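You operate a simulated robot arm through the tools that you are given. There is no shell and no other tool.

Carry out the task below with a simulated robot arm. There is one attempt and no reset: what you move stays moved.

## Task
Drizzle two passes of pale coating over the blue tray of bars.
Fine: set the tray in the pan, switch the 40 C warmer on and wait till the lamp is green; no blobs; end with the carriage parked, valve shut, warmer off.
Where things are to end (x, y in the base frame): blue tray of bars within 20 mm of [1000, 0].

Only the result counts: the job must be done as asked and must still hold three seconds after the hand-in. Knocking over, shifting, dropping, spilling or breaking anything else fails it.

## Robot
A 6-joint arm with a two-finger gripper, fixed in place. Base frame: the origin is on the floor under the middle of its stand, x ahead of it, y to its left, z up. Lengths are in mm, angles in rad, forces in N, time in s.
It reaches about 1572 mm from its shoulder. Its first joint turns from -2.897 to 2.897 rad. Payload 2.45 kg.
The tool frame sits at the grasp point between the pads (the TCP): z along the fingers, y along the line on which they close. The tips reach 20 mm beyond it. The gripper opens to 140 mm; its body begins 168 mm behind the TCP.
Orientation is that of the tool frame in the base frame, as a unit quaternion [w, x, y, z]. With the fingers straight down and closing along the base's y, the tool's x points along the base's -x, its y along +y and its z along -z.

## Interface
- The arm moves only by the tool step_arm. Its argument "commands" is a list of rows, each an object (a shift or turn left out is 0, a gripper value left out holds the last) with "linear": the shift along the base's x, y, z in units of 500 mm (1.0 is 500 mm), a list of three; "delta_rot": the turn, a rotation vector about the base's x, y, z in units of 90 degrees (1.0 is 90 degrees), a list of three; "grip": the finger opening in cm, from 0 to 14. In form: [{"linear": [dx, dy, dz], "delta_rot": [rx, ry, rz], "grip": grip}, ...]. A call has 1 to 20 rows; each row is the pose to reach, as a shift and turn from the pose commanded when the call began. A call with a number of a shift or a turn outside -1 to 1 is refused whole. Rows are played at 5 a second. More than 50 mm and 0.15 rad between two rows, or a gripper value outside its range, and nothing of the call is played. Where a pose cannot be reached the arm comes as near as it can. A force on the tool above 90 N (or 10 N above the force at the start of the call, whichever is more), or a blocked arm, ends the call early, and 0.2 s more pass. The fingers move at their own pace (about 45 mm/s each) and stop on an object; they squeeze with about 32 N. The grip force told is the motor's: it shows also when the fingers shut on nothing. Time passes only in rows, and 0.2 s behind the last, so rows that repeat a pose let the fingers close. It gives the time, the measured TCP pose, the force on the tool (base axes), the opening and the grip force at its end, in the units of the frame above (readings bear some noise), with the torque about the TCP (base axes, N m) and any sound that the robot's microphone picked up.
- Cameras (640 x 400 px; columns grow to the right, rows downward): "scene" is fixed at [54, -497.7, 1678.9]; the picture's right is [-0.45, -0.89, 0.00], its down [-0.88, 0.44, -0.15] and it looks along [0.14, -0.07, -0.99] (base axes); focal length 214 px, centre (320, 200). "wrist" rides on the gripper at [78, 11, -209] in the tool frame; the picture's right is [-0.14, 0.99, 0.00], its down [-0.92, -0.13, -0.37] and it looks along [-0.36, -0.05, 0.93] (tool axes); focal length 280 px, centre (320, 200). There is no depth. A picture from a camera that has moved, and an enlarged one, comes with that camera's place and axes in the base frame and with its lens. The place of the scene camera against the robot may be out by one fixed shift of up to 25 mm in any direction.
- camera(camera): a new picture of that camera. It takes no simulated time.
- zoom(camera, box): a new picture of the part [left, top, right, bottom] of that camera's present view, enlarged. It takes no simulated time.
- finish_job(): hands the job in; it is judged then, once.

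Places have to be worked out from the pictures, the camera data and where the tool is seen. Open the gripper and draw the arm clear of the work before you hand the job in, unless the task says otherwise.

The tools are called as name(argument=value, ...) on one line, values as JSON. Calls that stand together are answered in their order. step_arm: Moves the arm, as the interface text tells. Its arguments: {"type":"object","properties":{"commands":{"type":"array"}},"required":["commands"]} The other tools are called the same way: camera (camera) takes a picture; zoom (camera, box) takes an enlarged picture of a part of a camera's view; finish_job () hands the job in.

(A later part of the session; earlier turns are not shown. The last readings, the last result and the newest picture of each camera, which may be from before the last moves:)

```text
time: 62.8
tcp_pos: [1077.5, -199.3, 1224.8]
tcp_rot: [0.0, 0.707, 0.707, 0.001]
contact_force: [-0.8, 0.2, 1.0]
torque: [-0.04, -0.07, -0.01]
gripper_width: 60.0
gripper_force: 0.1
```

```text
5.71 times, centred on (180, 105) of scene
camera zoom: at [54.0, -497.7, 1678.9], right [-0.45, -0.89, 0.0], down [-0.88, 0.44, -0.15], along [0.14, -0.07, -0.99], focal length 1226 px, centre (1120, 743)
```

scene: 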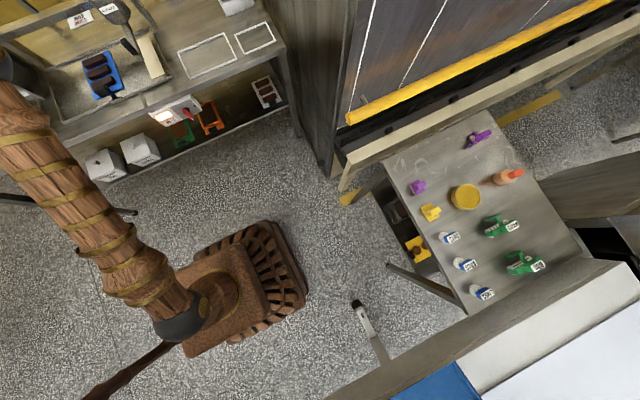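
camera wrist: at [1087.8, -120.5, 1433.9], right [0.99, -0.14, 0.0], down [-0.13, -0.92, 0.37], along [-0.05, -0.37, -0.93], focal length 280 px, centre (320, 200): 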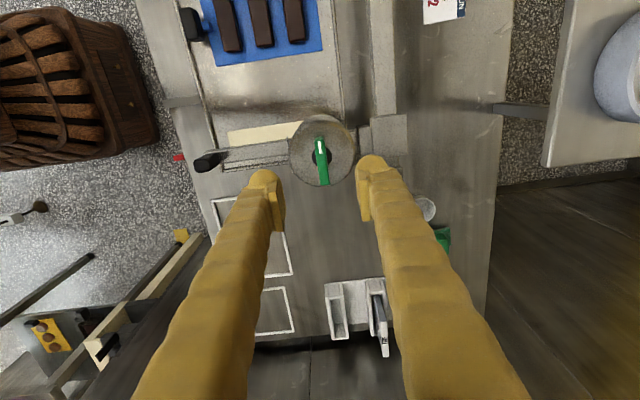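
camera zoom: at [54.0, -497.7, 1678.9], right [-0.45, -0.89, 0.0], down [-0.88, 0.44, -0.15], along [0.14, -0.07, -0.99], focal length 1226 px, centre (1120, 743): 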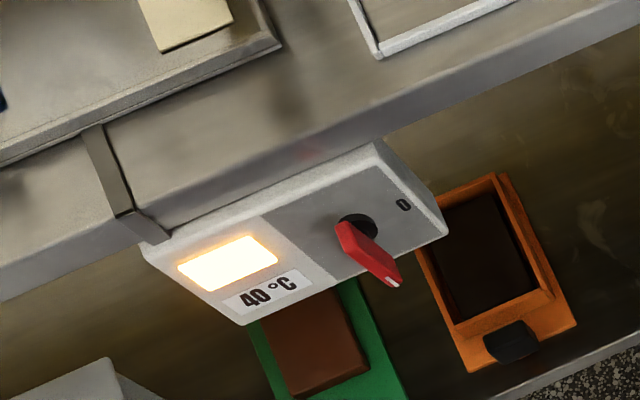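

The lever axis is at about (1079.5, -198) and I'm nearly right above it. The lamp is still amber, so I'll wait here a few seconds.

step_arm(commands=[{"linear": [0.004, 0.002, 0]}, {"linear": [0.004, 0.002, 0]}, {"linear": [0.004, 0.002, 0]}, {"linear": [0.004, 0.002, 0]}, {"linear": [0.004, 0.002, 0]}, {"linear": [0.004, 0.002, 0]}, {"linear": [0.004, 0.002, 0]}, {"linear": [0.004, 0.002, 0]}, {"linear": [0.004, 0.002, 0]}, {"linear": [0.004, 0.002, 0]}, {"linear": [0.004, 0.002, 0]}, {"linear": [0.004, 0.002, 0]}, {"linear": [0.004, 0.002, 0]}, {"linear": [0.004, 0.002, 0]}, {"linear": [0.004, 0.002, 0]}, {"linear": [0.004, 0.002, 0]}, {"linear": [0.004, 0.002, 0]}, {"linear": [0.004, 0.002, 0]}, {"linear": [0.004, 0.002, 0]}, {"linear": [0.004, 0.002, 0]}])

zoom(camera="scene", box=[130, 70, 230, 140])

```text
time: 67.0
tcp_pos: [1078.9, -198.0, 1224.7]
tcp_rot: [0.001, 0.707, 0.707, 0.0]
contact_force: [-0.3, 0.1, -0.7]
torque: [-0.02, -0.02, -0.02]
gripper_width: 59.9
gripper_force: 0.1
```

```text
5.71 times, centred on (180, 105) of scene
camera zoom: at [54.0, -497.7, 1678.9], right [-0.45, -0.89, 0.0], down [-0.88, 0.44, -0.15], along [0.14, -0.07, -0.99], focal length 1226 px, centre (1120, 743)
```

zoom: 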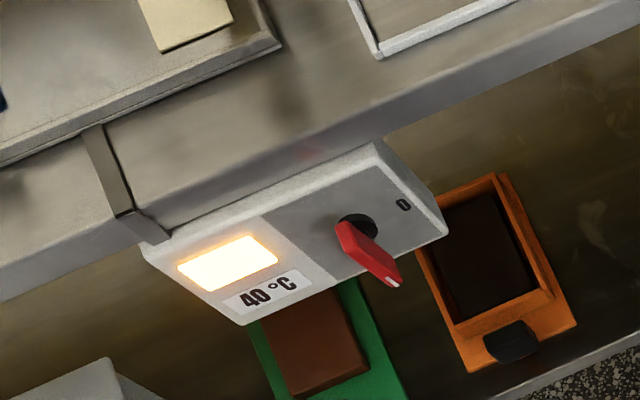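

Still amber after about 11 s. I'll keep waiting in place.

step_arm(commands=[{"linear": [0, 0, 0]}, {"linear": [0, 0, 0]}, {"linear": [0, 0, 0]}, {"linear": [0, 0, 0]}, {"linear": [0, 0, 0]}, {"linear": [0, 0, 0]}, {"linear": [0, 0, 0]}, {"linear": [0, 0, 0]}, {"linear": [0, 0, 0]}, {"linear": [0, 0, 0]}, {"linear": [0, 0, 0]}, {"linear": [0, 0, 0]}, {"linear": [0, 0, 0]}, {"linear": [0, 0, 0]}, {"linear": [0, 0, 0]}, {"linear": [0, 0, 0]}, {"linear": [0, 0, 0]}, {"linear": [0, 0, 0]}, {"linear": [0, 0, 0]}, {"linear": [0, 0, 0]}])

zoom(camera="scene", box=[130, 70, 230, 140])

```text
time: 71.2
tcp_pos: [1079.4, -198.0, 1223.9]
tcp_rot: [0.0, 0.707, 0.707, 0.0]
contact_force: [0.2, -0.1, -0.4]
torque: [0.02, 0.01, -0.01]
gripper_width: 60.1
gripper_force: 0.0
```

```text
5.71 times, centred on (180, 105) of scene
camera zoom: at [54.0, -497.7, 1678.9], right [-0.45, -0.89, 0.0], down [-0.88, 0.44, -0.15], along [0.14, -0.07, -0.99], focal length 1226 px, centre (1120, 743)
```

zoom: 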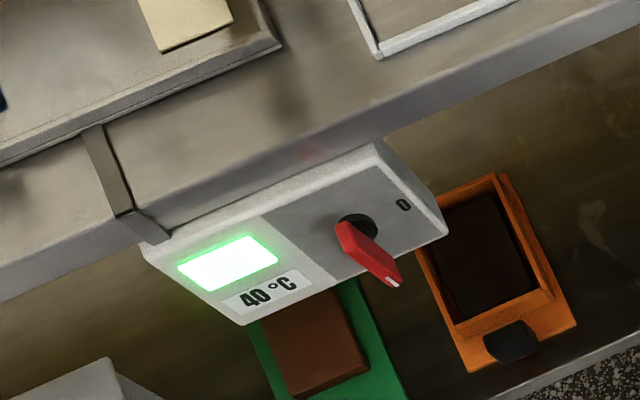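

The lamp turned green at t≈71. Now I'll narrow the fingers to 40 mm and descend to just above the lever.

step_arm(commands=[{"linear": [0, 0, -0.03], "grip": 4}, {"linear": [0, 0, -0.08]}, {"linear": [0, 0, -0.13]}, {"linear": [0, 0, -0.17]}])

zoom(camera="wrist", box=[240, 110, 400, 240])

```text
time: 72.2
tcp_pos: [1081.0, -197.6, 1139.1]
tcp_rot: [-0.001, 0.707, 0.707, 0.0]
contact_force: [-0.1, -0.2, -0.1]
torque: [0.0, -0.05, 0.0]
gripper_width: 39.8
gripper_force: 0.0
```

```text
3.08 times, centred on (320, 175) of wrist
camera zoom: at [1090.5, -119.4, 1348.8], right [0.99, -0.14, 0.0], down [-0.13, -0.92, 0.37], along [-0.05, -0.37, -0.93], focal length 863 px, centre (320, 277)
```

zoom: 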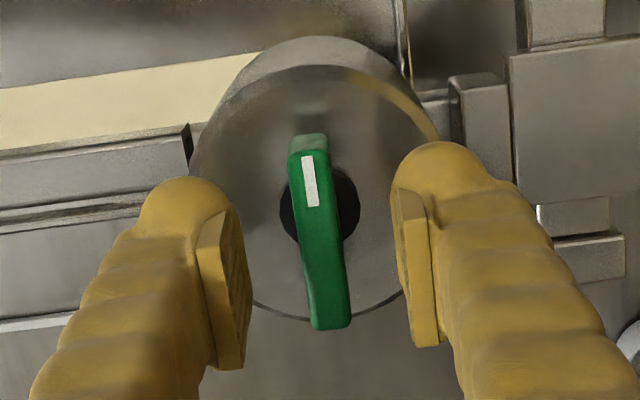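

The lever is centred between the fingers. Descending 26 mm and closing on it.

step_arm(commands=[{"linear": [-0.002, 0, -0.026]}, {"linear": [-0.002, 0, -0.05]}, {"linear": [-0.002, 0, -0.05], "grip": 2.5}, {"linear": [-0.002, 0, -0.05], "grip": 1}, {"linear": [-0.002, 0, -0.05], "grip": 1}, {"linear": [-0.002, 0, -0.05], "grip": 1}])

zoom(camera="wrist", box=[240, 110, 400, 240])

```text
time: 73.6
tcp_pos: [1079.3, -199.4, 1115.6]
tcp_rot: [0.0, 0.708, 0.707, 0.0]
contact_force: [6.2, -1.1, 1.0]
torque: [-0.02, -0.06, 0.02]
gripper_width: 14.4
gripper_force: 2.8
```

```text
3.08 times, centred on (320, 175) of wrist
camera zoom: at [1089.1, -120.5, 1324.6], right [0.99, -0.14, 0.0], down [-0.13, -0.92, 0.37], along [-0.05, -0.37, -0.93], focal length 863 px, centre (320, 277)
```

zoom: 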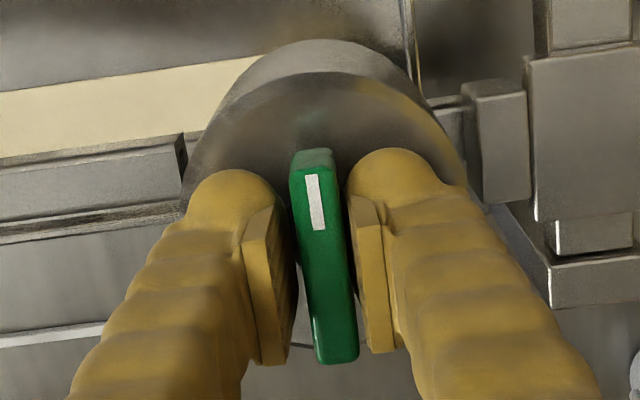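

The fingers have just touched the lever at 14 mm. I'll squeeze fully before turning.

step_arm(commands=[{"grip": 0}, {"grip": 0}, {"grip": 0}])

```text
time: 74.4
tcp_pos: [1080.3, -198.2, 1116.0]
tcp_rot: [0.001, 0.708, 0.707, 0.0]
contact_force: [46.6, -2.0, 1.8]
torque: [-0.1, -0.48, -0.04]
gripper_width: 10.8
gripper_force: 37.7
```

The hand is a little off-centre in x (46 N side load). I'll shift +x by small steps to relieve it.

step_arm(commands=[{"linear": [0.003, 0, 0]}, {"linear": [0.003, 0, 0]}])

```text
time: 75.0
tcp_pos: [1080.3, -198.9, 1114.6]
tcp_rot: [0.0, 0.707, 0.707, 0.0]
contact_force: [31.3, -1.0, 9.1]
torque: [-0.04, -0.33, 0.03]
gripper_width: 10.9
gripper_force: 37.9
```

step_arm(commands=[{"linear": [0.003, 0, 0]}, {"linear": [0.006, 0, 0]}, {"linear": [0.006, 0, 0]}])

```text
time: 75.8
tcp_pos: [1080.0, -198.7, 1115.6]
tcp_rot: [-0.001, 0.707, 0.707, 0.0]
contact_force: [-26.1, 2.3, 19.3]
torque: [0.14, 0.28, -0.02]
gripper_width: 11.4
gripper_force: 38.0
```

Overshot slightly; backing off about 1.3 mm and relieving z a touch.

step_arm(commands=[{"linear": [-0.0026, 0, 0.002]}, {"linear": [-0.0026, 0, 0.002]}])

```text
time: 76.4
tcp_pos: [1080.2, -197.9, 1115.4]
tcp_rot: [0.0, 0.707, 0.707, 0.0]
contact_force: [-32.0, -0.4, 20.5]
torque: [0.0, 0.39, -0.02]
gripper_width: 11.3
gripper_force: 38.2
```

step_arm(commands=[{"linear": [-0.002, 0, 0.002]}, {"linear": [-0.002, 0, 0.002]}, {"linear": [-0.002, 0, 0.002]}])

```text
time: 77.2
tcp_pos: [1080.6, -198.1, 1116.2]
tcp_rot: [0.0, 0.707, 0.707, 0.0]
contact_force: [-7.4, -1.3, 9.6]
torque: [-0.13, 0.07, -0.01]
gripper_width: 10.9
gripper_force: 38.0
```

Side load is nearly gone. I'll test-turn 9° counter-clockwise (pointer toward the bar) and read the torque.

step_arm(commands=[{"delta_rot": [0, 0, 0.05]}, {"delta_rot": [0, 0, 0.1]}, {"delta_rot": [0, 0, 0.1]}])

zoom(camera="wrist", box=[240, 110, 400, 240])

```text
time: 78.0
tcp_pos: [1079.3, -196.9, 1115.5]
tcp_rot: [0.0, 0.649, 0.761, 0.0]
contact_force: [11.1, 0.8, 7.2]
torque: [0.08, -0.1, -1.17]
gripper_width: 14.0
gripper_force: 39.8
```

```text
3.08 times, centred on (320, 175) of wrist
camera zoom: at [1077.7, -118.3, 1324.2], right [1.0, 0.02, 0.0], down [0.02, -0.93, 0.37], along [0.01, -0.37, -0.93], focal length 863 px, centre (320, 277)
```

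zoom: 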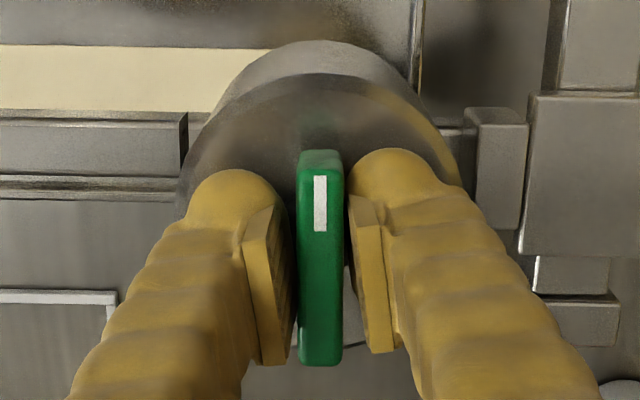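

The lever didn't follow, showing −1.2 N·m resistance, so counter-clockwise is against the shut stop. I'll return and test clockwise.

step_arm(commands=[{"delta_rot": [0, 0, -0.05]}, {"delta_rot": [0, 0, -0.1]}, {"delta_rot": [0, 0, -0.14]}, {"delta_rot": [0, 0, -0.18]}, {"delta_rot": [0, 0, -0.18]}])

zoom(camera="wrist", box=[240, 110, 400, 240])

```text
time: 79.2
tcp_pos: [1079.8, -196.5, 1115.3]
tcp_rot: [0.001, 0.75, 0.661, 0.001]
contact_force: [33.6, 1.4, 5.3]
torque: [-0.01, -0.37, 0.06]
gripper_width: 11.1
gripper_force: 38.0
```

```text
3.08 times, centred on (320, 175) of wrist
camera zoom: at [1100.0, -120.4, 1324.1], right [0.97, -0.26, 0.0], down [-0.24, -0.9, 0.37], along [-0.1, -0.36, -0.93], focal length 863 px, centre (320, 277)
```

zoom: 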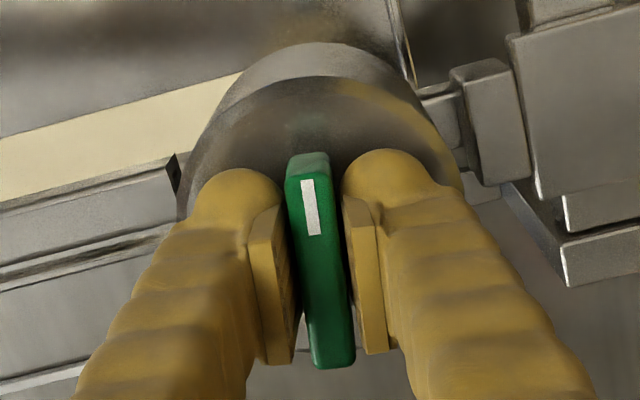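

Clockwise the lever follows freely, so that's the opening direction. I'll check how the carriage and bar look, then continue the turn toward 90°.

step_arm(commands=[{"linear": [0.002, 0, 0], "delta_rot": [0, 0, -0.09]}, {"linear": [0.002, 0, 0], "delta_rot": [0, 0, -0.18]}, {"linear": [0.002, 0, 0], "delta_rot": [0, 0, -0.27]}, {"linear": [0.002, 0, 0], "delta_rot": [0, 0, -0.36]}, {"linear": [0.002, 0, 0], "delta_rot": [0, 0, -0.45]}])

camera(camera="wrist")

zoom(camera="scene", box=[40, 0, 200, 100])

```text
time: 80.4
tcp_pos: [1081.1, -198.2, 1114.2]
tcp_rot: [0.001, 0.933, 0.36, 0.001]
contact_force: [32.1, -1.5, 9.9]
torque: [0.04, -0.42, 0.05]
gripper_width: 11.2
gripper_force: 38.1
```

```text
taken
camera wrist: at [1145.8, -152.9, 1324.1], right [0.56, -0.83, 0.0], down [-0.77, -0.52, 0.37], along [-0.3, -0.21, -0.93], focal length 280 px, centre (320, 200)
```

wrist: 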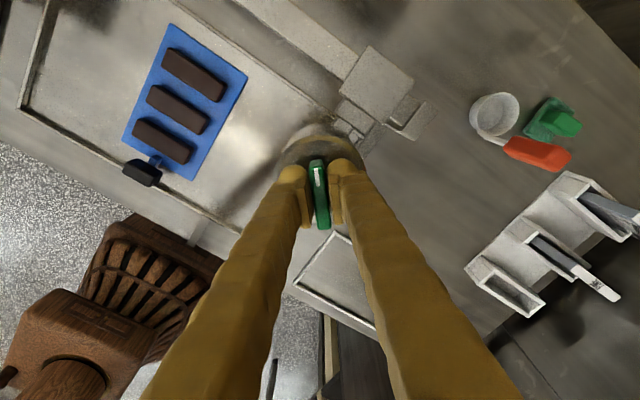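

```text
4.00 times, centred on (120, 50) of scene
camera zoom: at [54.0, -497.7, 1678.9], right [-0.45, -0.89, 0.0], down [-0.88, 0.44, -0.15], along [0.14, -0.07, -0.99], focal length 858 px, centre (1120, 800)
```

zoom: 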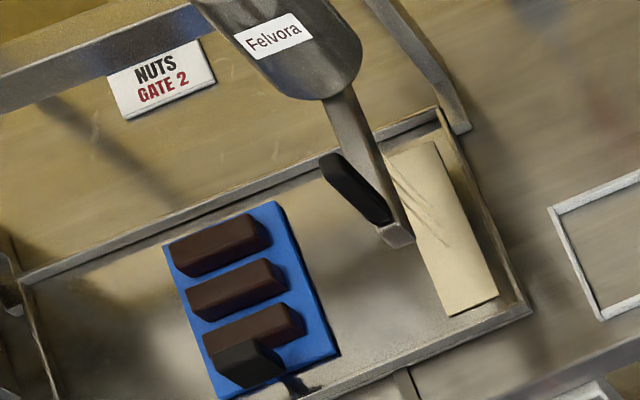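

The lever has followed through about 48° with no resistance. No flow visible yet; continuing the turn.

step_arm(commands=[{"linear": [0.003, 0, 0], "delta_rot": [0, 0, -0.09]}, {"linear": [0.003, 0, 0], "delta_rot": [0, 0, -0.18]}, {"linear": [0.003, 0, 0], "delta_rot": [0, 0, -0.27]}, {"linear": [0.003, 0, 0], "delta_rot": [0, 0, -0.36]}])

zoom(camera="scene", box=[40, 0, 200, 100])

```text
time: 81.4
tcp_pos: [1081.6, -197.7, 1114.8]
tcp_rot: [-0.001, 0.996, 0.085, -0.001]
contact_force: [2.5, -0.8, 3.1]
torque: [0.02, -0.07, 0.02]
gripper_width: 11.2
gripper_force: 38.2
```

```text
4.00 times, centred on (120, 50) of scene
camera zoom: at [54.0, -497.7, 1678.9], right [-0.45, -0.89, 0.0], down [-0.88, 0.44, -0.15], along [0.14, -0.07, -0.99], focal length 858 px, centre (1120, 800)
```

zoom: 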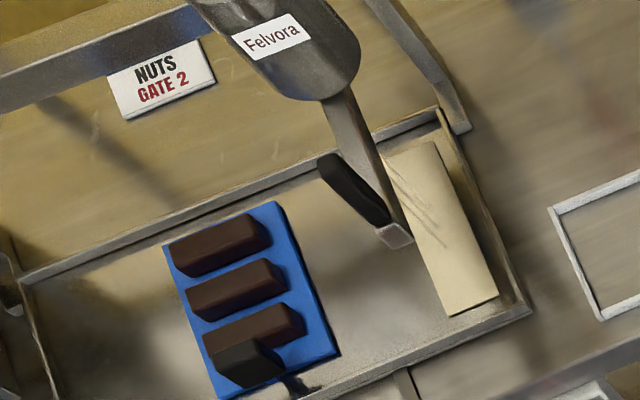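

The lever is about 80° round. I see fine lines near the strip; zooming in to see whether coating is flowing.

zoom(camera="scene", box=[115, 25, 175, 85])

camera(camera="wrist")

```text
6.67 times, centred on (145, 55) of scene
camera zoom: at [54.0, -497.7, 1678.9], right [-0.45, -0.89, 0.0], down [-0.88, 0.44, -0.15], along [0.14, -0.07, -0.99], focal length 1430 px, centre (1487, 1167)
```

zoom: 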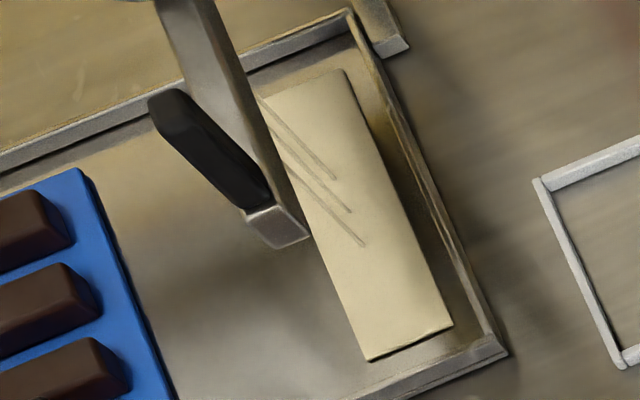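

```text
taken
camera wrist: at [1160.6, -194.2, 1323.9], right [0.03, -1.0, 0.0], down [-0.93, -0.03, 0.37], along [-0.37, -0.01, -0.93], focal length 280 px, centre (320, 200)
```

wrist: 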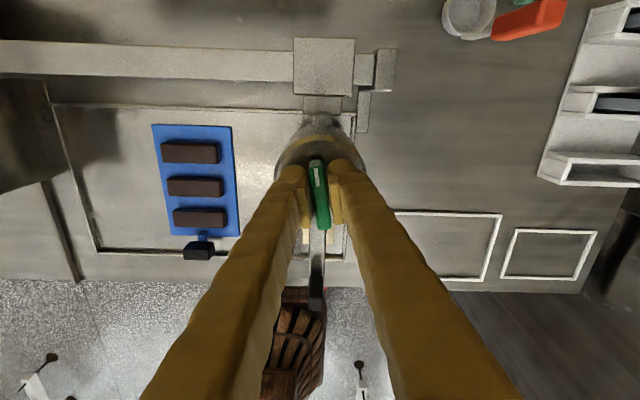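

Three thin streams are falling on the park strip at about x ≈ 975, 999 and 1024. Those span only ±25 mm, so with the tray lengthwise along x they would hit just the middle bar, and the bars need to lie along x with the tray's long side along y. I'll shut the valve now and re-set the tray turned 90°.

step_arm(commands=[{"delta_rot": [0, 0, 0.09]}, {"delta_rot": [0, 0, 0.18]}, {"delta_rot": [0, 0, 0.27]}, {"delta_rot": [0, 0, 0.36]}, {"delta_rot": [0, 0, 0.45]}, {"delta_rot": [0, 0, 0.54]}, {"delta_rot": [0, 0, 0.63]}, {"delta_rot": [0, 0, 0.72]}, {"delta_rot": [0, 0, 0.81]}, {"delta_rot": [0, 0, 0.88]}, {"delta_rot": [0, 0, 0.88]}])

zoom(camera="scene", box=[115, 25, 175, 85])

zoom(camera="wrist", box=[240, 110, 400, 240])

```text
time: 83.8
tcp_pos: [1081.4, -199.0, 1115.8]
tcp_rot: [-0.001, 0.712, 0.702, -0.001]
contact_force: [-68.5, 0.8, -13.0]
torque: [0.04, 0.61, -0.13]
gripper_width: 11.2
gripper_force: 38.2
```

```text
6.67 times, centred on (145, 55) of scene
camera zoom: at [54.0, -497.7, 1678.9], right [-0.45, -0.89, 0.0], down [-0.88, 0.44, -0.15], along [0.14, -0.07, -0.99], focal length 1430 px, centre (1487, 1167)
```

zoom: 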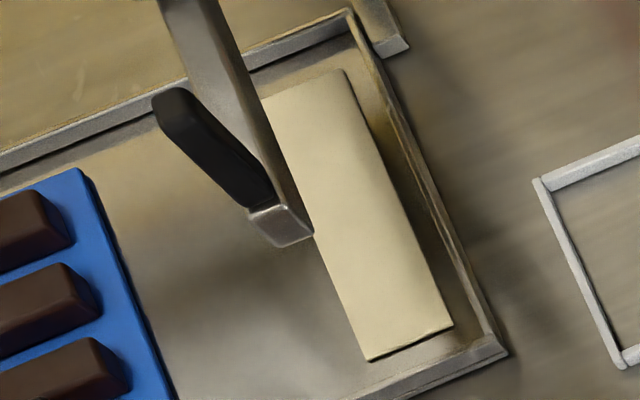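

```text
3.08 times, centred on (320, 175) of wrist
camera zoom: at [1092.7, -119.4, 1324.0], right [0.99, -0.15, 0.0], down [-0.14, -0.92, 0.37], along [-0.06, -0.36, -0.93], focal length 863 px, centre (320, 277)
```

zoom: 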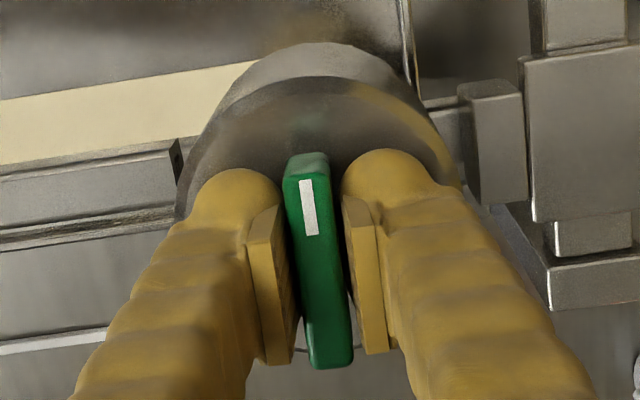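

Streams have stopped, so the valve is shut. I'll relieve the side load, nudge the last degree closed, then release and rise.

step_arm(commands=[{"linear": [-0.006, 0, 0], "delta_rot": [0, 0, 0.02]}, {"linear": [-0.006, 0, 0], "delta_rot": [0, 0, 0.03]}, {"linear": [-0.006, 0, 0], "delta_rot": [0, 0, 0.02]}])

step_arm(commands=[{"grip": 2}, {"grip": 3.5}, {"grip": 4}, {"linear": [0, 0, 0.03]}, {"linear": [0, 0, 0.08]}, {"linear": [0, 0, 0.15]}, {"linear": [0, 0, 0.22]}, {"linear": [-0.03, 0.03, 0.28]}])

camera(camera="wrist")

zoom(camera="scene", box=[40, 0, 200, 100])

```text
time: 84.6
tcp_pos: [1079.9, -196.6, 1114.4]
tcp_rot: [0.0, 0.701, 0.713, 0.0]
contact_force: [-2.8, 1.7, -16.1]
torque: [-0.08, 0.04, -0.34]
gripper_width: 11.2
gripper_force: 38.2
```

```text
time: 86.4
tcp_pos: [1066.0, -182.9, 1253.6]
tcp_rot: [-0.001, 0.701, 0.713, -0.001]
contact_force: [0.5, 0.6, 0.0]
torque: [0.01, 0.05, 0.01]
gripper_width: 40.1
gripper_force: 0.1
```

```text
taken
camera wrist: at [1075.0, -103.2, 1462.7], right [0.99, -0.12, 0.0], down [-0.11, -0.92, 0.37], along [-0.05, -0.37, -0.93], focal length 280 px, centre (320, 200)
```

wrist: 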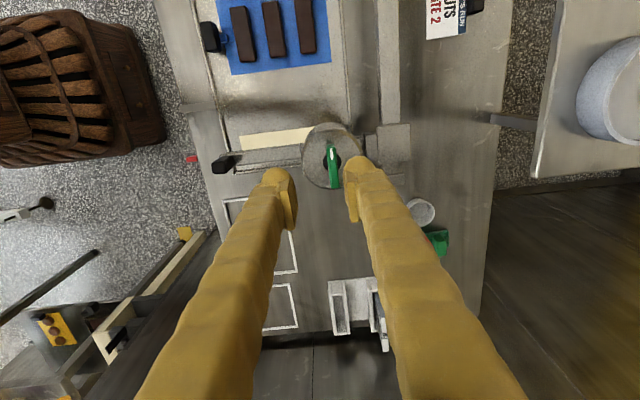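

```text
4.00 times, centred on (120, 50) of scene
camera zoom: at [54.0, -497.7, 1678.9], right [-0.45, -0.89, 0.0], down [-0.88, 0.44, -0.15], along [0.14, -0.07, -0.99], focal length 858 px, centre (1120, 800)
```

zoom: 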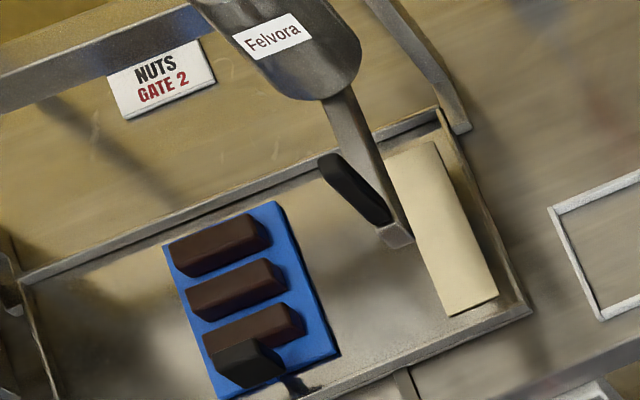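

The valve is shut and the carriage is still parked. I'll turn the hand back and move over the pan to regrip the tray's block, checking the space on the left side for the 90° turn.

step_arm(commands=[{"linear": [-0.03, 0.04, 0.01], "delta_rot": [0, 0, 0.085], "grip": 8}, {"linear": [-0.06, 0.08, 0.01], "delta_rot": [0, 0, 0.17]}, {"linear": [-0.09, 0.12, 0.01], "delta_rot": [0, 0, 0.255]}, {"linear": [-0.12, 0.16, 0.01], "delta_rot": [0, 0, 0.34]}, {"linear": [-0.15, 0.2, 0.01], "delta_rot": [0, 0, 0.425]}, {"linear": [-0.18, 0.24, 0.01], "delta_rot": [0, 0, 0.51]}, {"linear": [-0.21, 0.28, 0.01], "delta_rot": [0, 0, 0.595]}, {"linear": [-0.24, 0.31, 0.01], "delta_rot": [0, 0, 0.68]}, {"linear": [-0.27, 0.335, 0.01], "delta_rot": [0, 0, 0.765]}, {"linear": [-0.3, 0.35, 0.01], "delta_rot": [0, 0, 0.85]}, {"linear": [-0.32, 0.366, 0.01], "delta_rot": [0, 0, 0.935]}, {"linear": [-0.326, 0.366, 0.01], "delta_rot": [0, 0, 0.991]}])

camera(camera="wrist")

zoom(camera="scene", box=[0, 0, 160, 100])

```text
time: 89.0
tcp_pos: [899.1, 2.3, 1260.6]
tcp_rot: [0.0, -0.002, 1.0, 0.0]
contact_force: [0.2, -0.1, -0.4]
torque: [0.01, 0.05, 0.01]
gripper_width: 80.0
gripper_force: 0.0
```

```text
taken
camera wrist: at [821.0, 12.1, 1468.5], right [0.13, 0.99, 0.0], down [0.92, -0.12, 0.37], along [0.37, -0.05, -0.93], focal length 280 px, centre (320, 200)
```

wrist: 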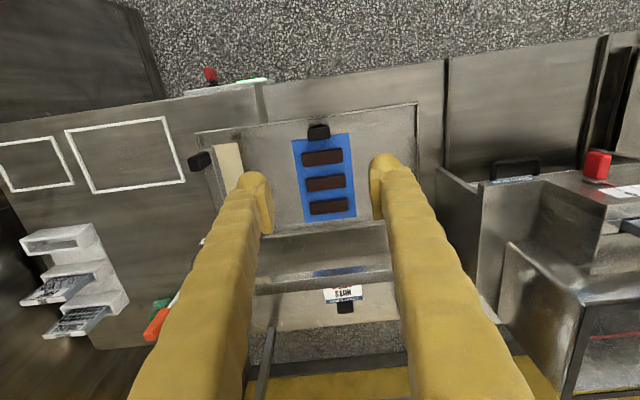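

```text
4.00 times, centred on (80, 50) of scene
camera zoom: at [54.0, -497.7, 1678.9], right [-0.45, -0.89, 0.0], down [-0.88, 0.44, -0.15], along [0.14, -0.07, -0.99], focal length 858 px, centre (1280, 800)
```

zoom: 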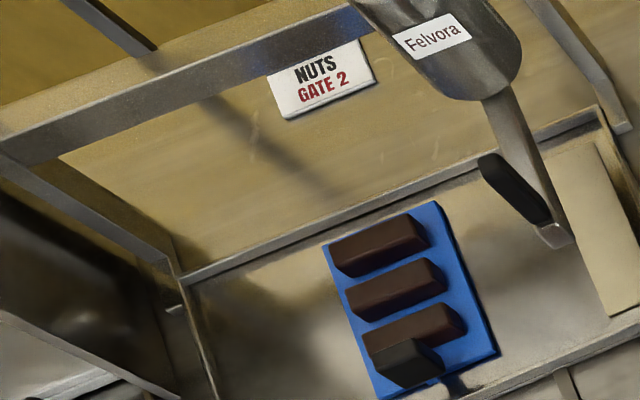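

The neighbouring machine is beyond y≈290, leaving room for the hand at y≈105. I'll descend over the tray's block to z≈950 and check alignment.

step_arm(commands=[{"linear": [0.006, -0.005, -0.06]}, {"linear": [0.006, -0.005, -0.15]}, {"linear": [0.006, -0.005, -0.24]}, {"linear": [0.006, -0.005, -0.33]}, {"linear": [0.006, -0.005, -0.42]}, {"linear": [0.006, -0.005, -0.5]}, {"linear": [0.006, -0.005, -0.57]}, {"linear": [0.006, -0.005, -0.62]}])

zoom(camera="wrist", box=[230, 110, 410, 260])

```text
time: 90.8
tcp_pos: [903.6, -1.2, 950.5]
tcp_rot: [0.0, -0.001, 1.0, 0.001]
contact_force: [-0.3, -0.2, 0.8]
torque: [-0.01, 0.0, 0.01]
gripper_width: 80.1
gripper_force: 0.2
```

```text
2.67 times, centred on (320, 185) of wrist
camera zoom: at [824.5, 9.8, 1158.9], right [0.14, 0.99, 0.0], down [0.92, -0.13, 0.37], along [0.37, -0.05, -0.93], focal length 748 px, centre (320, 240)
```

zoom: 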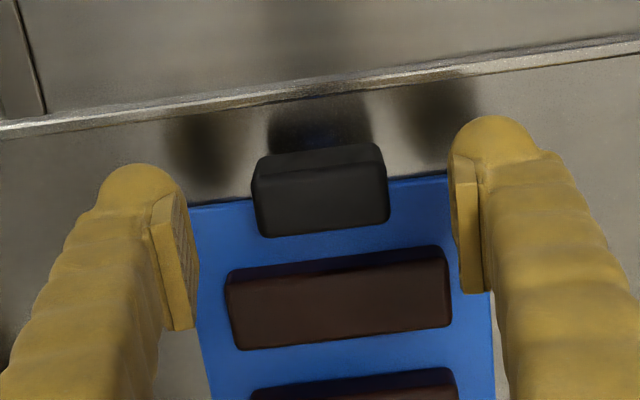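

Perfectly aligned. Descending and gripping the block.

step_arm(commands=[{"linear": [0, 0, -0.03]}, {"linear": [0, 0, -0.06]}, {"linear": [0, 0, -0.066]}, {"linear": [0, 0, -0.066], "grip": 6}, {"linear": [0, 0, -0.066], "grip": 3}, {"linear": [0, 0, -0.066], "grip": 3}, {"linear": [0, 0, -0.066], "grip": 3}, {"linear": [0, 0, -0.066], "grip": 3}])

step_arm(commands=[{"linear": [0, 0, 0.01]}, {"linear": [0, 0, 0.03]}, {"linear": [0, 0, 0.06]}, {"linear": [0, 0, 0.1]}, {"linear": [0, 0, 0.14]}, {"linear": [0, 0, 0.16]}])

camera(camera="wrist")

```text
time: 92.6
tcp_pos: [903.3, -0.2, 917.4]
tcp_rot: [0.0, -0.001, 1.0, 0.0]
contact_force: [0.3, 0.8, -0.7]
torque: [-0.01, -0.08, 0.02]
gripper_width: 42.9
gripper_force: 31.9
```

```text
time: 94.0
tcp_pos: [902.0, -1.5, 996.9]
tcp_rot: [0.0, 0.0, 1.0, 0.0]
contact_force: [0.1, 0.1, -1.7]
torque: [-0.01, 0.16, 0.0]
gripper_width: 42.9
gripper_force: 32.2
```

```text
taken
camera wrist: at [823.7, 8.5, 1206.0], right [0.14, 0.99, 0.0], down [0.92, -0.13, 0.37], along [0.37, -0.05, -0.93], focal length 280 px, centre (320, 200)
```

wrist: 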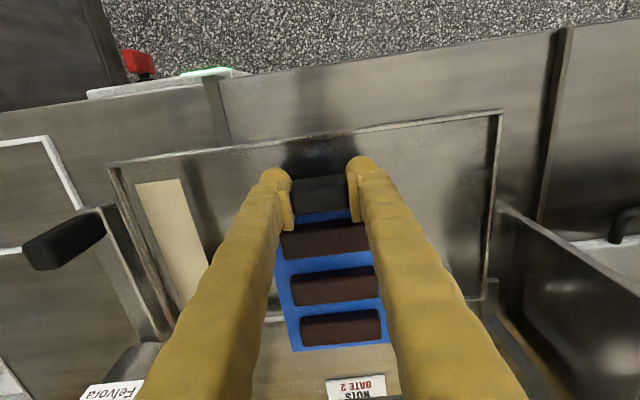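

The tray is held securely at z≈997. Now I'll swing it 90° clockwise about its own centre so the handle ends at +y and the bars lie along x.

step_arm(commands=[{"linear": [0.001, 0.029, 0.005], "delta_rot": [0, 0, -0.083]}, {"linear": [0.0054, 0.055, 0.01], "delta_rot": [0, 0, -0.167]}, {"linear": [0.0132, 0.081, 0.02], "delta_rot": [0, 0, -0.25]}, {"linear": [0.0244, 0.105, 0.02], "delta_rot": [0, 0, -0.333]}, {"linear": [0.0384, 0.127, 0.02], "delta_rot": [0, 0, -0.417]}, {"linear": [0.0554, 0.147, 0.02], "delta_rot": [0, 0, -0.5]}, {"linear": [0.075, 0.165, 0.02], "delta_rot": [0, 0, -0.583]}, {"linear": [0.0964, 0.18, 0.02], "delta_rot": [0, 0, -0.667]}, {"linear": [0.1198, 0.192, 0.02], "delta_rot": [0, 0, -0.75]}, {"linear": [0.1444, 0.2, 0.02], "delta_rot": [0, 0, -0.833]}, {"linear": [0.17, 0.206, 0.02], "delta_rot": [0, 0, -0.917]}, {"linear": [0.196, 0.2075, 0.02], "delta_rot": [0, 0, -1.0]}, {"linear": [0.196, 0.2075, 0.02], "delta_rot": [0, 0, -1.0]}])

camera(camera="wrist")

zoom(camera="scene", box=[0, 0, 160, 100])

```text
time: 96.8
tcp_pos: [1001.2, 103.3, 1009.7]
tcp_rot: [0.0, 0.708, 0.706, 0.0]
contact_force: [-0.4, 0.4, -2.8]
torque: [0.18, -0.01, 0.0]
gripper_width: 43.0
gripper_force: 31.5
```

```text
taken
camera wrist: at [1011.7, 182.1, 1217.9], right [0.99, -0.14, 0.0], down [-0.13, -0.92, 0.37], along [-0.05, -0.37, -0.93], focal length 280 px, centre (320, 200)
```

wrist: 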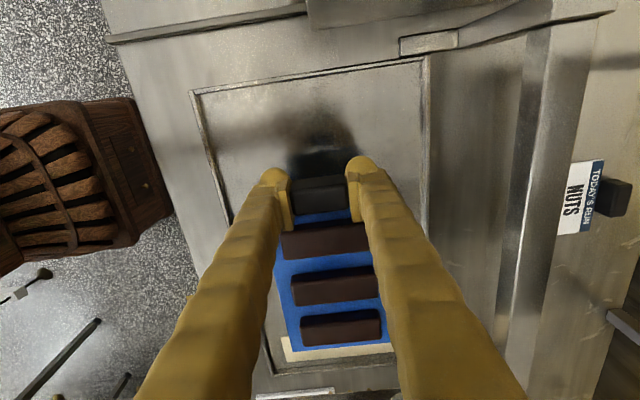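

```text
4.00 times, centred on (80, 50) of scene
camera zoom: at [54.0, -497.7, 1678.9], right [-0.45, -0.89, 0.0], down [-0.88, 0.44, -0.15], along [0.14, -0.07, -0.99], focal length 858 px, centre (1280, 800)
```

zoom: 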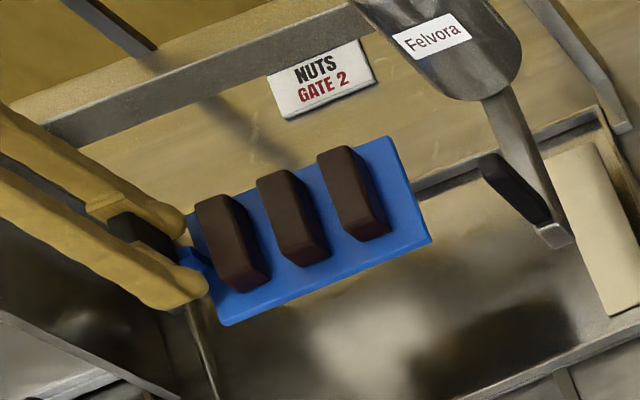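

The tray is now turned with the handle at +y. Lowering it into the pan, gently for the last part.

step_arm(commands=[{"linear": [-0.002, 0, -0.03]}, {"linear": [-0.002, 0, -0.07]}, {"linear": [-0.002, 0, -0.11]}, {"linear": [-0.002, 0, -0.15]}, {"linear": [-0.002, 0, -0.169]}, {"linear": [-0.002, 0, -0.169]}])

step_arm(commands=[{"linear": [0, 0, -0.006]}, {"linear": [0, 0, -0.012]}, {"linear": [0, 0, -0.012]}])

```text
time: 98.2
tcp_pos: [999.6, 102.0, 923.7]
tcp_rot: [0.001, 0.706, 0.708, 0.0]
contact_force: [-0.7, -0.2, -2.2]
torque: [0.18, -0.01, -0.01]
gripper_width: 43.1
gripper_force: 31.5
```

```text
time: 99.0
tcp_pos: [999.9, 101.7, 917.6]
tcp_rot: [0.001, 0.706, 0.708, -0.001]
contact_force: [-0.9, -3.0, 8.2]
torque: [-0.36, 0.06, 0.0]
gripper_width: 42.7
gripper_force: 32.5
```

Contact felt at z≈917.6 (8 N). Lowering 1 mm more to seat it flat, then opening.

step_arm(commands=[{"linear": [0, 0, -0.002]}, {"linear": [0, 0, -0.002]}])

step_arm(commands=[{"grip": 5.5}, {"grip": 7}, {"grip": 8}, {"grip": 8}, {"linear": [0, 0, 0.04]}, {"linear": [0, 0, 0.11]}, {"linear": [0, 0, 0.19]}, {"linear": [0, 0, 0.28]}, {"linear": [0, 0, 0.37]}, {"linear": [0, 0, 0.46]}, {"linear": [0, 0, 0.55]}])

camera(camera="wrist")

zoom(camera="wrist", box=[220, 90, 420, 240])

```text
time: 99.6
tcp_pos: [1000.3, 102.4, 917.0]
tcp_rot: [0.001, 0.706, 0.708, 0.001]
contact_force: [-8.5, 0.3, 24.6]
torque: [-0.09, 0.16, -0.09]
gripper_width: 43.2
gripper_force: 32.1
```

```text
time: 102.0
tcp_pos: [1001.0, 102.8, 1190.0]
tcp_rot: [-0.001, 0.706, 0.708, 0.0]
contact_force: [0.6, 0.2, 0.6]
torque: [0.02, 0.02, -0.01]
gripper_width: 79.9
gripper_force: 0.0
```

```text
taken
camera wrist: at [1010.3, 180.6, 1399.8], right [0.99, -0.14, 0.0], down [-0.13, -0.92, 0.37], along [-0.05, -0.37, -0.93], focal length 280 px, centre (320, 200)
```

wrist: 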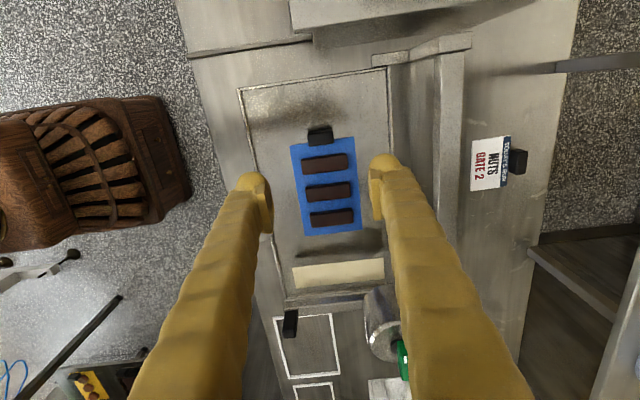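

```text
2.67 times, centred on (320, 165) of wrist
camera zoom: at [1010.3, 180.6, 1399.8], right [0.99, -0.14, 0.0], down [-0.13, -0.92, 0.37], along [-0.05, -0.37, -0.93], focal length 748 px, centre (320, 293)
```

zoom: 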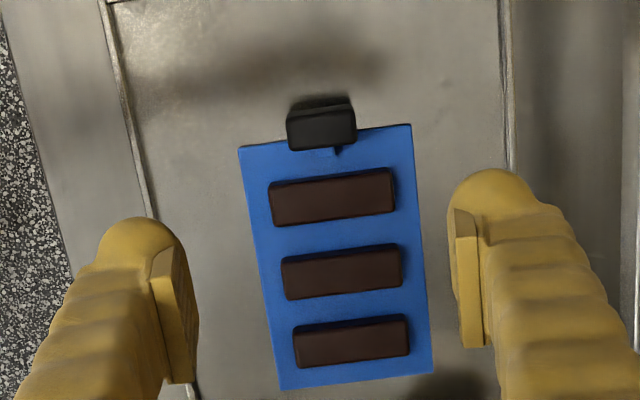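

The tray now sits centred at about (1001, -2) with the bars along x under all three streams. I'll go back to the valve, this time turning the hand to +90° so that opening brings it to the neutral orientation for the passes.

step_arm(commands=[{"linear": [0, -0.01, 0.02], "delta_rot": [0, 0, 0.085], "grip": 5}, {"linear": [0, -0.03, 0.04], "delta_rot": [0, 0, 0.17]}, {"linear": [0, -0.06, 0.06], "delta_rot": [0, 0, 0.255]}, {"linear": [0.01, -0.09, 0.065], "delta_rot": [0, 0, 0.34]}, {"linear": [0.02, -0.12, 0.065], "delta_rot": [0, 0, 0.425]}, {"linear": [0.03, -0.15, 0.065], "delta_rot": [0, 0, 0.51]}, {"linear": [0.04, -0.18, 0.065], "delta_rot": [0, 0, 0.595]}, {"linear": [0.05, -0.21, 0.065], "delta_rot": [0, 0, 0.68]}, {"linear": [0.06, -0.24, 0.065], "delta_rot": [0, 0, 0.765]}, {"linear": [0.07, -0.27, 0.065], "delta_rot": [0, 0, 0.85]}, {"linear": [0.08, -0.3, 0.065], "delta_rot": [0, 0, 0.935]}, {"linear": [0.09, -0.33, 0.065], "delta_rot": [0, 0, 1.0]}])

step_arm(commands=[{"linear": [0.01, -0.03, 0], "delta_rot": [0, 0, 0.085]}, {"linear": [0.02, -0.06, 0], "delta_rot": [0, 0, 0.17]}, {"linear": [0.03, -0.09, 0], "delta_rot": [0, 0, 0.255]}, {"linear": [0.035, -0.12, 0], "delta_rot": [0, 0, 0.34]}, {"linear": [0.04, -0.15, 0], "delta_rot": [0, 0, 0.425]}, {"linear": [0.045, -0.18, 0], "delta_rot": [0, 0, 0.51]}, {"linear": [0.05, -0.21, 0], "delta_rot": [0, 0, 0.595]}, {"linear": [0.055, -0.235, 0], "delta_rot": [0, 0, 0.68]}, {"linear": [0.06, -0.255, 0], "delta_rot": [0, 0, 0.765]}, {"linear": [0.065, -0.265, 0], "delta_rot": [0, 0, 0.85]}, {"linear": [0.068, -0.271, 0], "delta_rot": [0, 0, 0.935]}, {"linear": [0.068, -0.271, 0], "delta_rot": [0, 0, 1.0]}])

camera(camera="wrist")

zoom(camera="wrist", box=[240, 90, 400, 210])

```text
time: 104.6
tcp_pos: [1046.2, -63.9, 1223.3]
tcp_rot: [0.0, -0.002, 1.0, 0.0]
contact_force: [-0.6, 0.3, -0.5]
torque: [0.04, -0.05, 0.01]
gripper_width: 49.8
gripper_force: 0.1
```

```text
time: 107.2
tcp_pos: [1081.3, -199.2, 1223.0]
tcp_rot: [0.0, 0.708, -0.706, 0.001]
contact_force: [0.2, 0.6, -0.9]
torque: [-0.01, -0.01, 0.0]
gripper_width: 50.1
gripper_force: 0.1
```

```text
taken
camera wrist: at [1069.9, -276.7, 1431.9], right [-0.99, 0.13, 0.0], down [0.12, 0.92, 0.37], along [0.05, 0.37, -0.93], focal length 280 px, centre (320, 200)
```

wrist: 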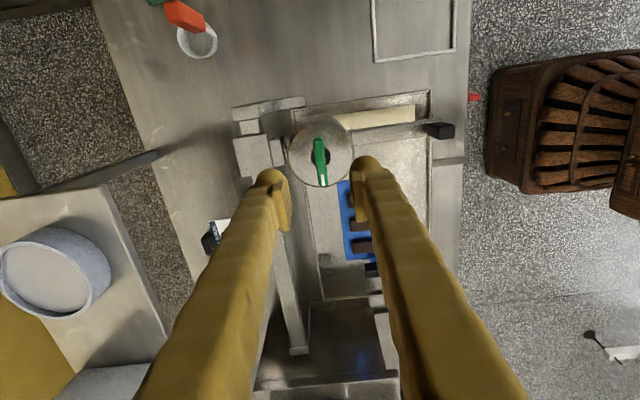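

```text
3.33 times, centred on (320, 150) of wrist
camera zoom: at [1069.9, -276.7, 1431.9], right [-0.99, 0.13, 0.0], down [0.12, 0.92, 0.37], along [0.05, 0.37, -0.93], focal length 935 px, centre (320, 367)
```

zoom: 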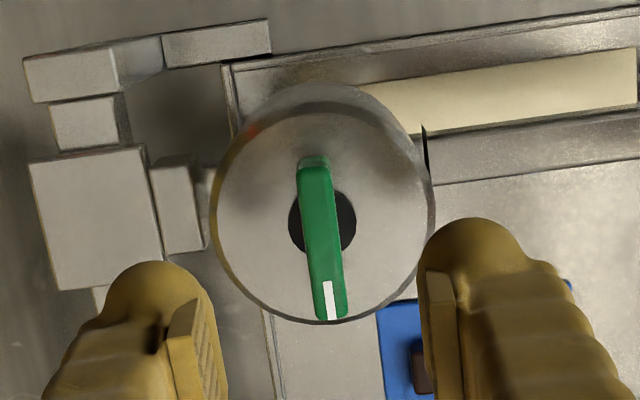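

The lever centre computes to (1080.3, -197.8). Descending onto it with the fingers at 40 mm, then closing.

step_arm(commands=[{"linear": [-0.002, 0.002, -0.04], "grip": 4}, {"linear": [-0.002, 0.002, -0.1]}, {"linear": [-0.002, 0.002, -0.16]}, {"linear": [-0.002, 0.002, -0.2]}, {"linear": [-0.002, 0.002, -0.216]}, {"linear": [-0.002, 0.002, -0.216]}])

step_arm(commands=[{"grip": 2.5}, {"grip": 1.5}, {"grip": 1.2}, {"grip": 1.2}])

zoom(camera="wrist", box=[240, 110, 400, 240])

```text
time: 108.6
tcp_pos: [1078.7, -198.1, 1115.7]
tcp_rot: [0.0, 0.707, -0.707, 0.0]
contact_force: [0.7, -0.6, 0.6]
torque: [0.02, -0.02, 0.01]
gripper_width: 40.1
gripper_force: 0.0
```

```text
time: 109.6
tcp_pos: [1079.4, -198.9, 1115.2]
tcp_rot: [0.0, 0.708, -0.707, 0.0]
contact_force: [1.6, -0.6, 0.0]
torque: [-0.02, -0.02, 0.0]
gripper_width: 13.7
gripper_force: 1.3
```

```text
3.08 times, centred on (320, 175) of wrist
camera zoom: at [1068.0, -276.5, 1323.4], right [-0.99, 0.14, 0.0], down [0.13, 0.92, 0.37], along [0.05, 0.37, -0.93], focal length 863 px, centre (320, 277)
```

zoom: 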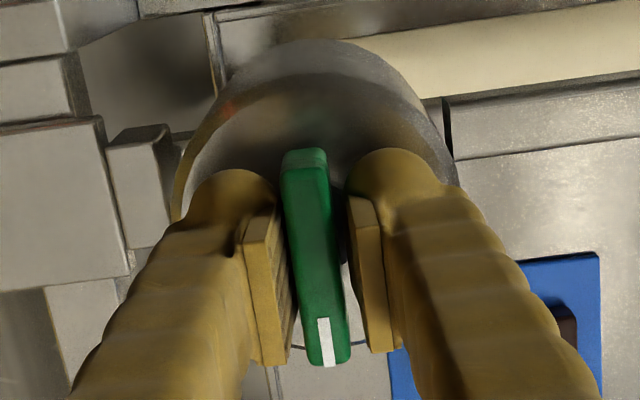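

Nearly centred; a 1 mm shift in +x and then a full squeeze.

step_arm(commands=[{"linear": [0.003, 0, 0], "grip": 1.2}, {"linear": [0.003, 0, 0], "grip": 0}, {"linear": [0.003, 0, 0], "grip": 0}, {"linear": [0.003, 0, 0], "grip": 0}])

```text
time: 110.6
tcp_pos: [1080.2, -199.3, 1114.2]
tcp_rot: [0.0, 0.708, -0.706, 0.0]
contact_force: [-20.7, 1.8, -5.2]
torque: [0.04, 0.18, -0.02]
gripper_width: 10.9
gripper_force: 38.3
```

step_arm(commands=[{"linear": [-0.002, 0, 0]}, {"linear": [-0.002, 0, 0]}])

zoom(camera="scene", box=[130, 70, 230, 140])

```text
time: 111.2
tcp_pos: [1079.7, -199.6, 1114.8]
tcp_rot: [-0.001, 0.708, -0.706, 0.0]
contact_force: [6.4, -2.5, -8.2]
torque: [-0.18, -0.06, -0.08]
gripper_width: 11.0
gripper_force: 38.1
```

```text
5.71 times, centred on (180, 105) of scene
camera zoom: at [54.0, -497.7, 1678.9], right [-0.45, -0.89, 0.0], down [-0.88, 0.44, -0.15], along [0.14, -0.07, -0.99], focal length 1226 px, centre (1120, 743)
```

zoom: 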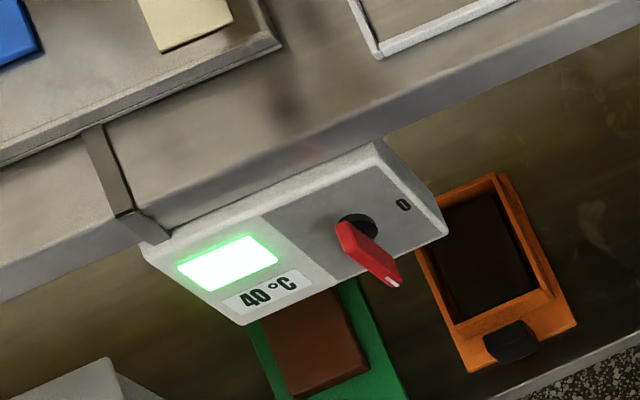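

Lamp green, tray set. I'll now turn the lever clockwise ~88° to open, with the carriage still over its park strip.

step_arm(commands=[{"delta_rot": [0, 0, -0.09]}, {"delta_rot": [0, 0, -0.18]}, {"delta_rot": [0, 0, -0.27]}, {"delta_rot": [0, 0, -0.36]}, {"delta_rot": [0, 0, -0.45]}, {"delta_rot": [0, 0, -0.54]}, {"delta_rot": [0, 0, -0.63]}, {"delta_rot": [0, 0, -0.72]}, {"delta_rot": [0, 0, -0.81]}, {"delta_rot": [0, 0, -0.9]}, {"delta_rot": [0, 0, -0.98]}])

zoom(camera="scene", box=[60, 0, 180, 90])

camera(camera="wrist")

```text
time: 113.6
tcp_pos: [1079.9, -197.3, 1115.3]
tcp_rot: [-0.001, -0.016, 1.0, -0.001]
contact_force: [-13.3, 0.4, -14.0]
torque: [0.01, 0.28, -0.02]
gripper_width: 10.9
gripper_force: 37.8
```

```text
4.44 times, centred on (120, 45) of scene
camera zoom: at [54.0, -497.7, 1678.9], right [-0.45, -0.89, 0.0], down [-0.88, 0.44, -0.15], along [0.14, -0.07, -0.99], focal length 953 px, centre (1209, 889)
```

zoom: 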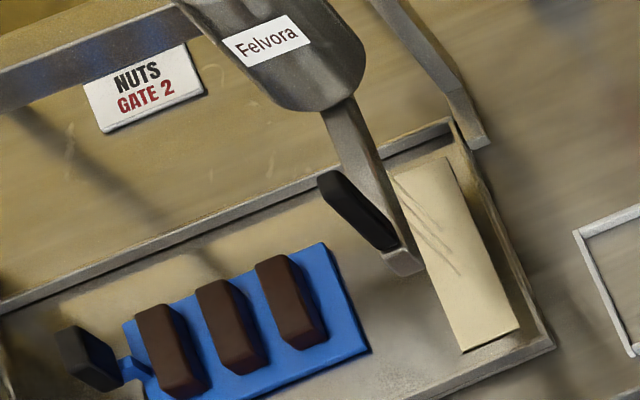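

```text
taken
camera wrist: at [1000.9, -189.1, 1323.7], right [0.11, 0.99, 0.0], down [0.92, -0.1, 0.37], along [0.37, -0.04, -0.93], focal length 280 px, centre (320, 200)
```

wrist: 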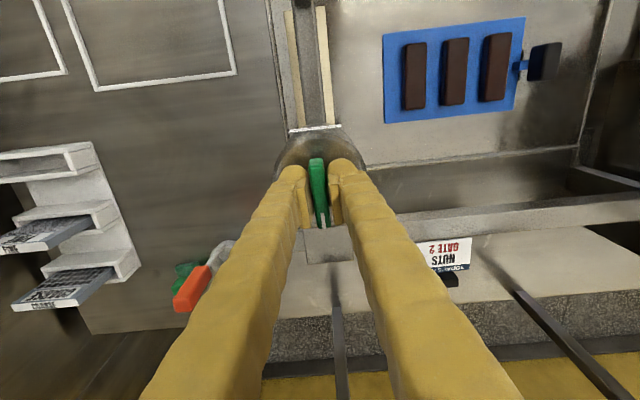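

Three streams are flowing onto the strip. Now the first pass: drag the carriage at about 140 mm/s from y≈-198 to y≈+150, well beyond the tray.

step_arm(commands=[{"linear": [0, 0.02, 0]}, {"linear": [0, 0.06, 0]}, {"linear": [0, 0.112, 0]}, {"linear": [0, 0.168, 0]}, {"linear": [0, 0.224, 0]}, {"linear": [0, 0.28, 0]}, {"linear": [0, 0.336, 0]}, {"linear": [0, 0.392, 0]}, {"linear": [0, 0.448, 0]}, {"linear": [0, 0.504, 0]}, {"linear": [0, 0.56, 0]}, {"linear": [0, 0.616, 0]}, {"linear": [0, 0.66, 0]}, {"linear": [0, 0.69, 0]}, {"linear": [0, 0.7, 0]}])

zoom(camera="scene", box=[0, 0, 180, 110])

camera(camera="wrist")

```text
time: 116.8
tcp_pos: [1080.2, 148.9, 1114.8]
tcp_rot: [0.0, -0.015, 1.0, -0.001]
contact_force: [12.1, -37.2, 2.6]
torque: [-0.35, -0.11, 0.01]
gripper_width: 11.2
gripper_force: 38.2
```

```text
3.56 times, centred on (90, 55) of scene
camera zoom: at [54.0, -497.7, 1678.9], right [-0.45, -0.89, 0.0], down [-0.88, 0.44, -0.15], along [0.14, -0.07, -0.99], focal length 763 px, centre (1138, 716)
```

zoom: 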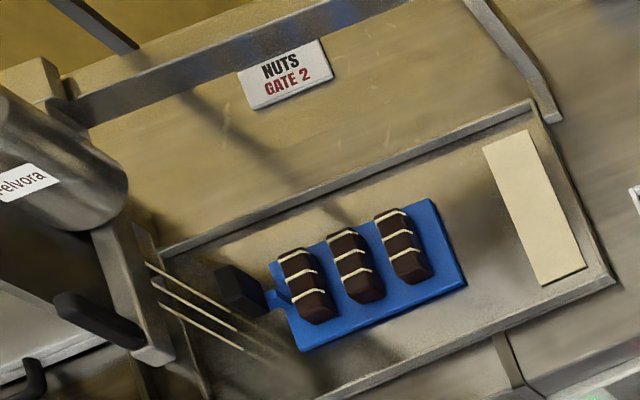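

```text
taken
camera wrist: at [1001.2, 159.5, 1323.3], right [0.11, 0.99, 0.0], down [0.92, -0.1, 0.37], along [0.37, -0.04, -0.93], focal length 280 px, centre (320, 200)
```

wrist: 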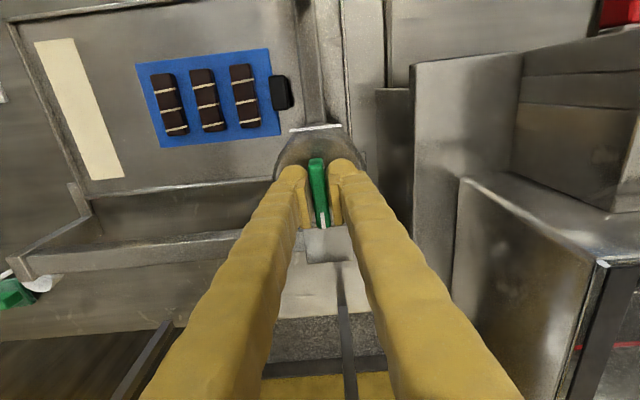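

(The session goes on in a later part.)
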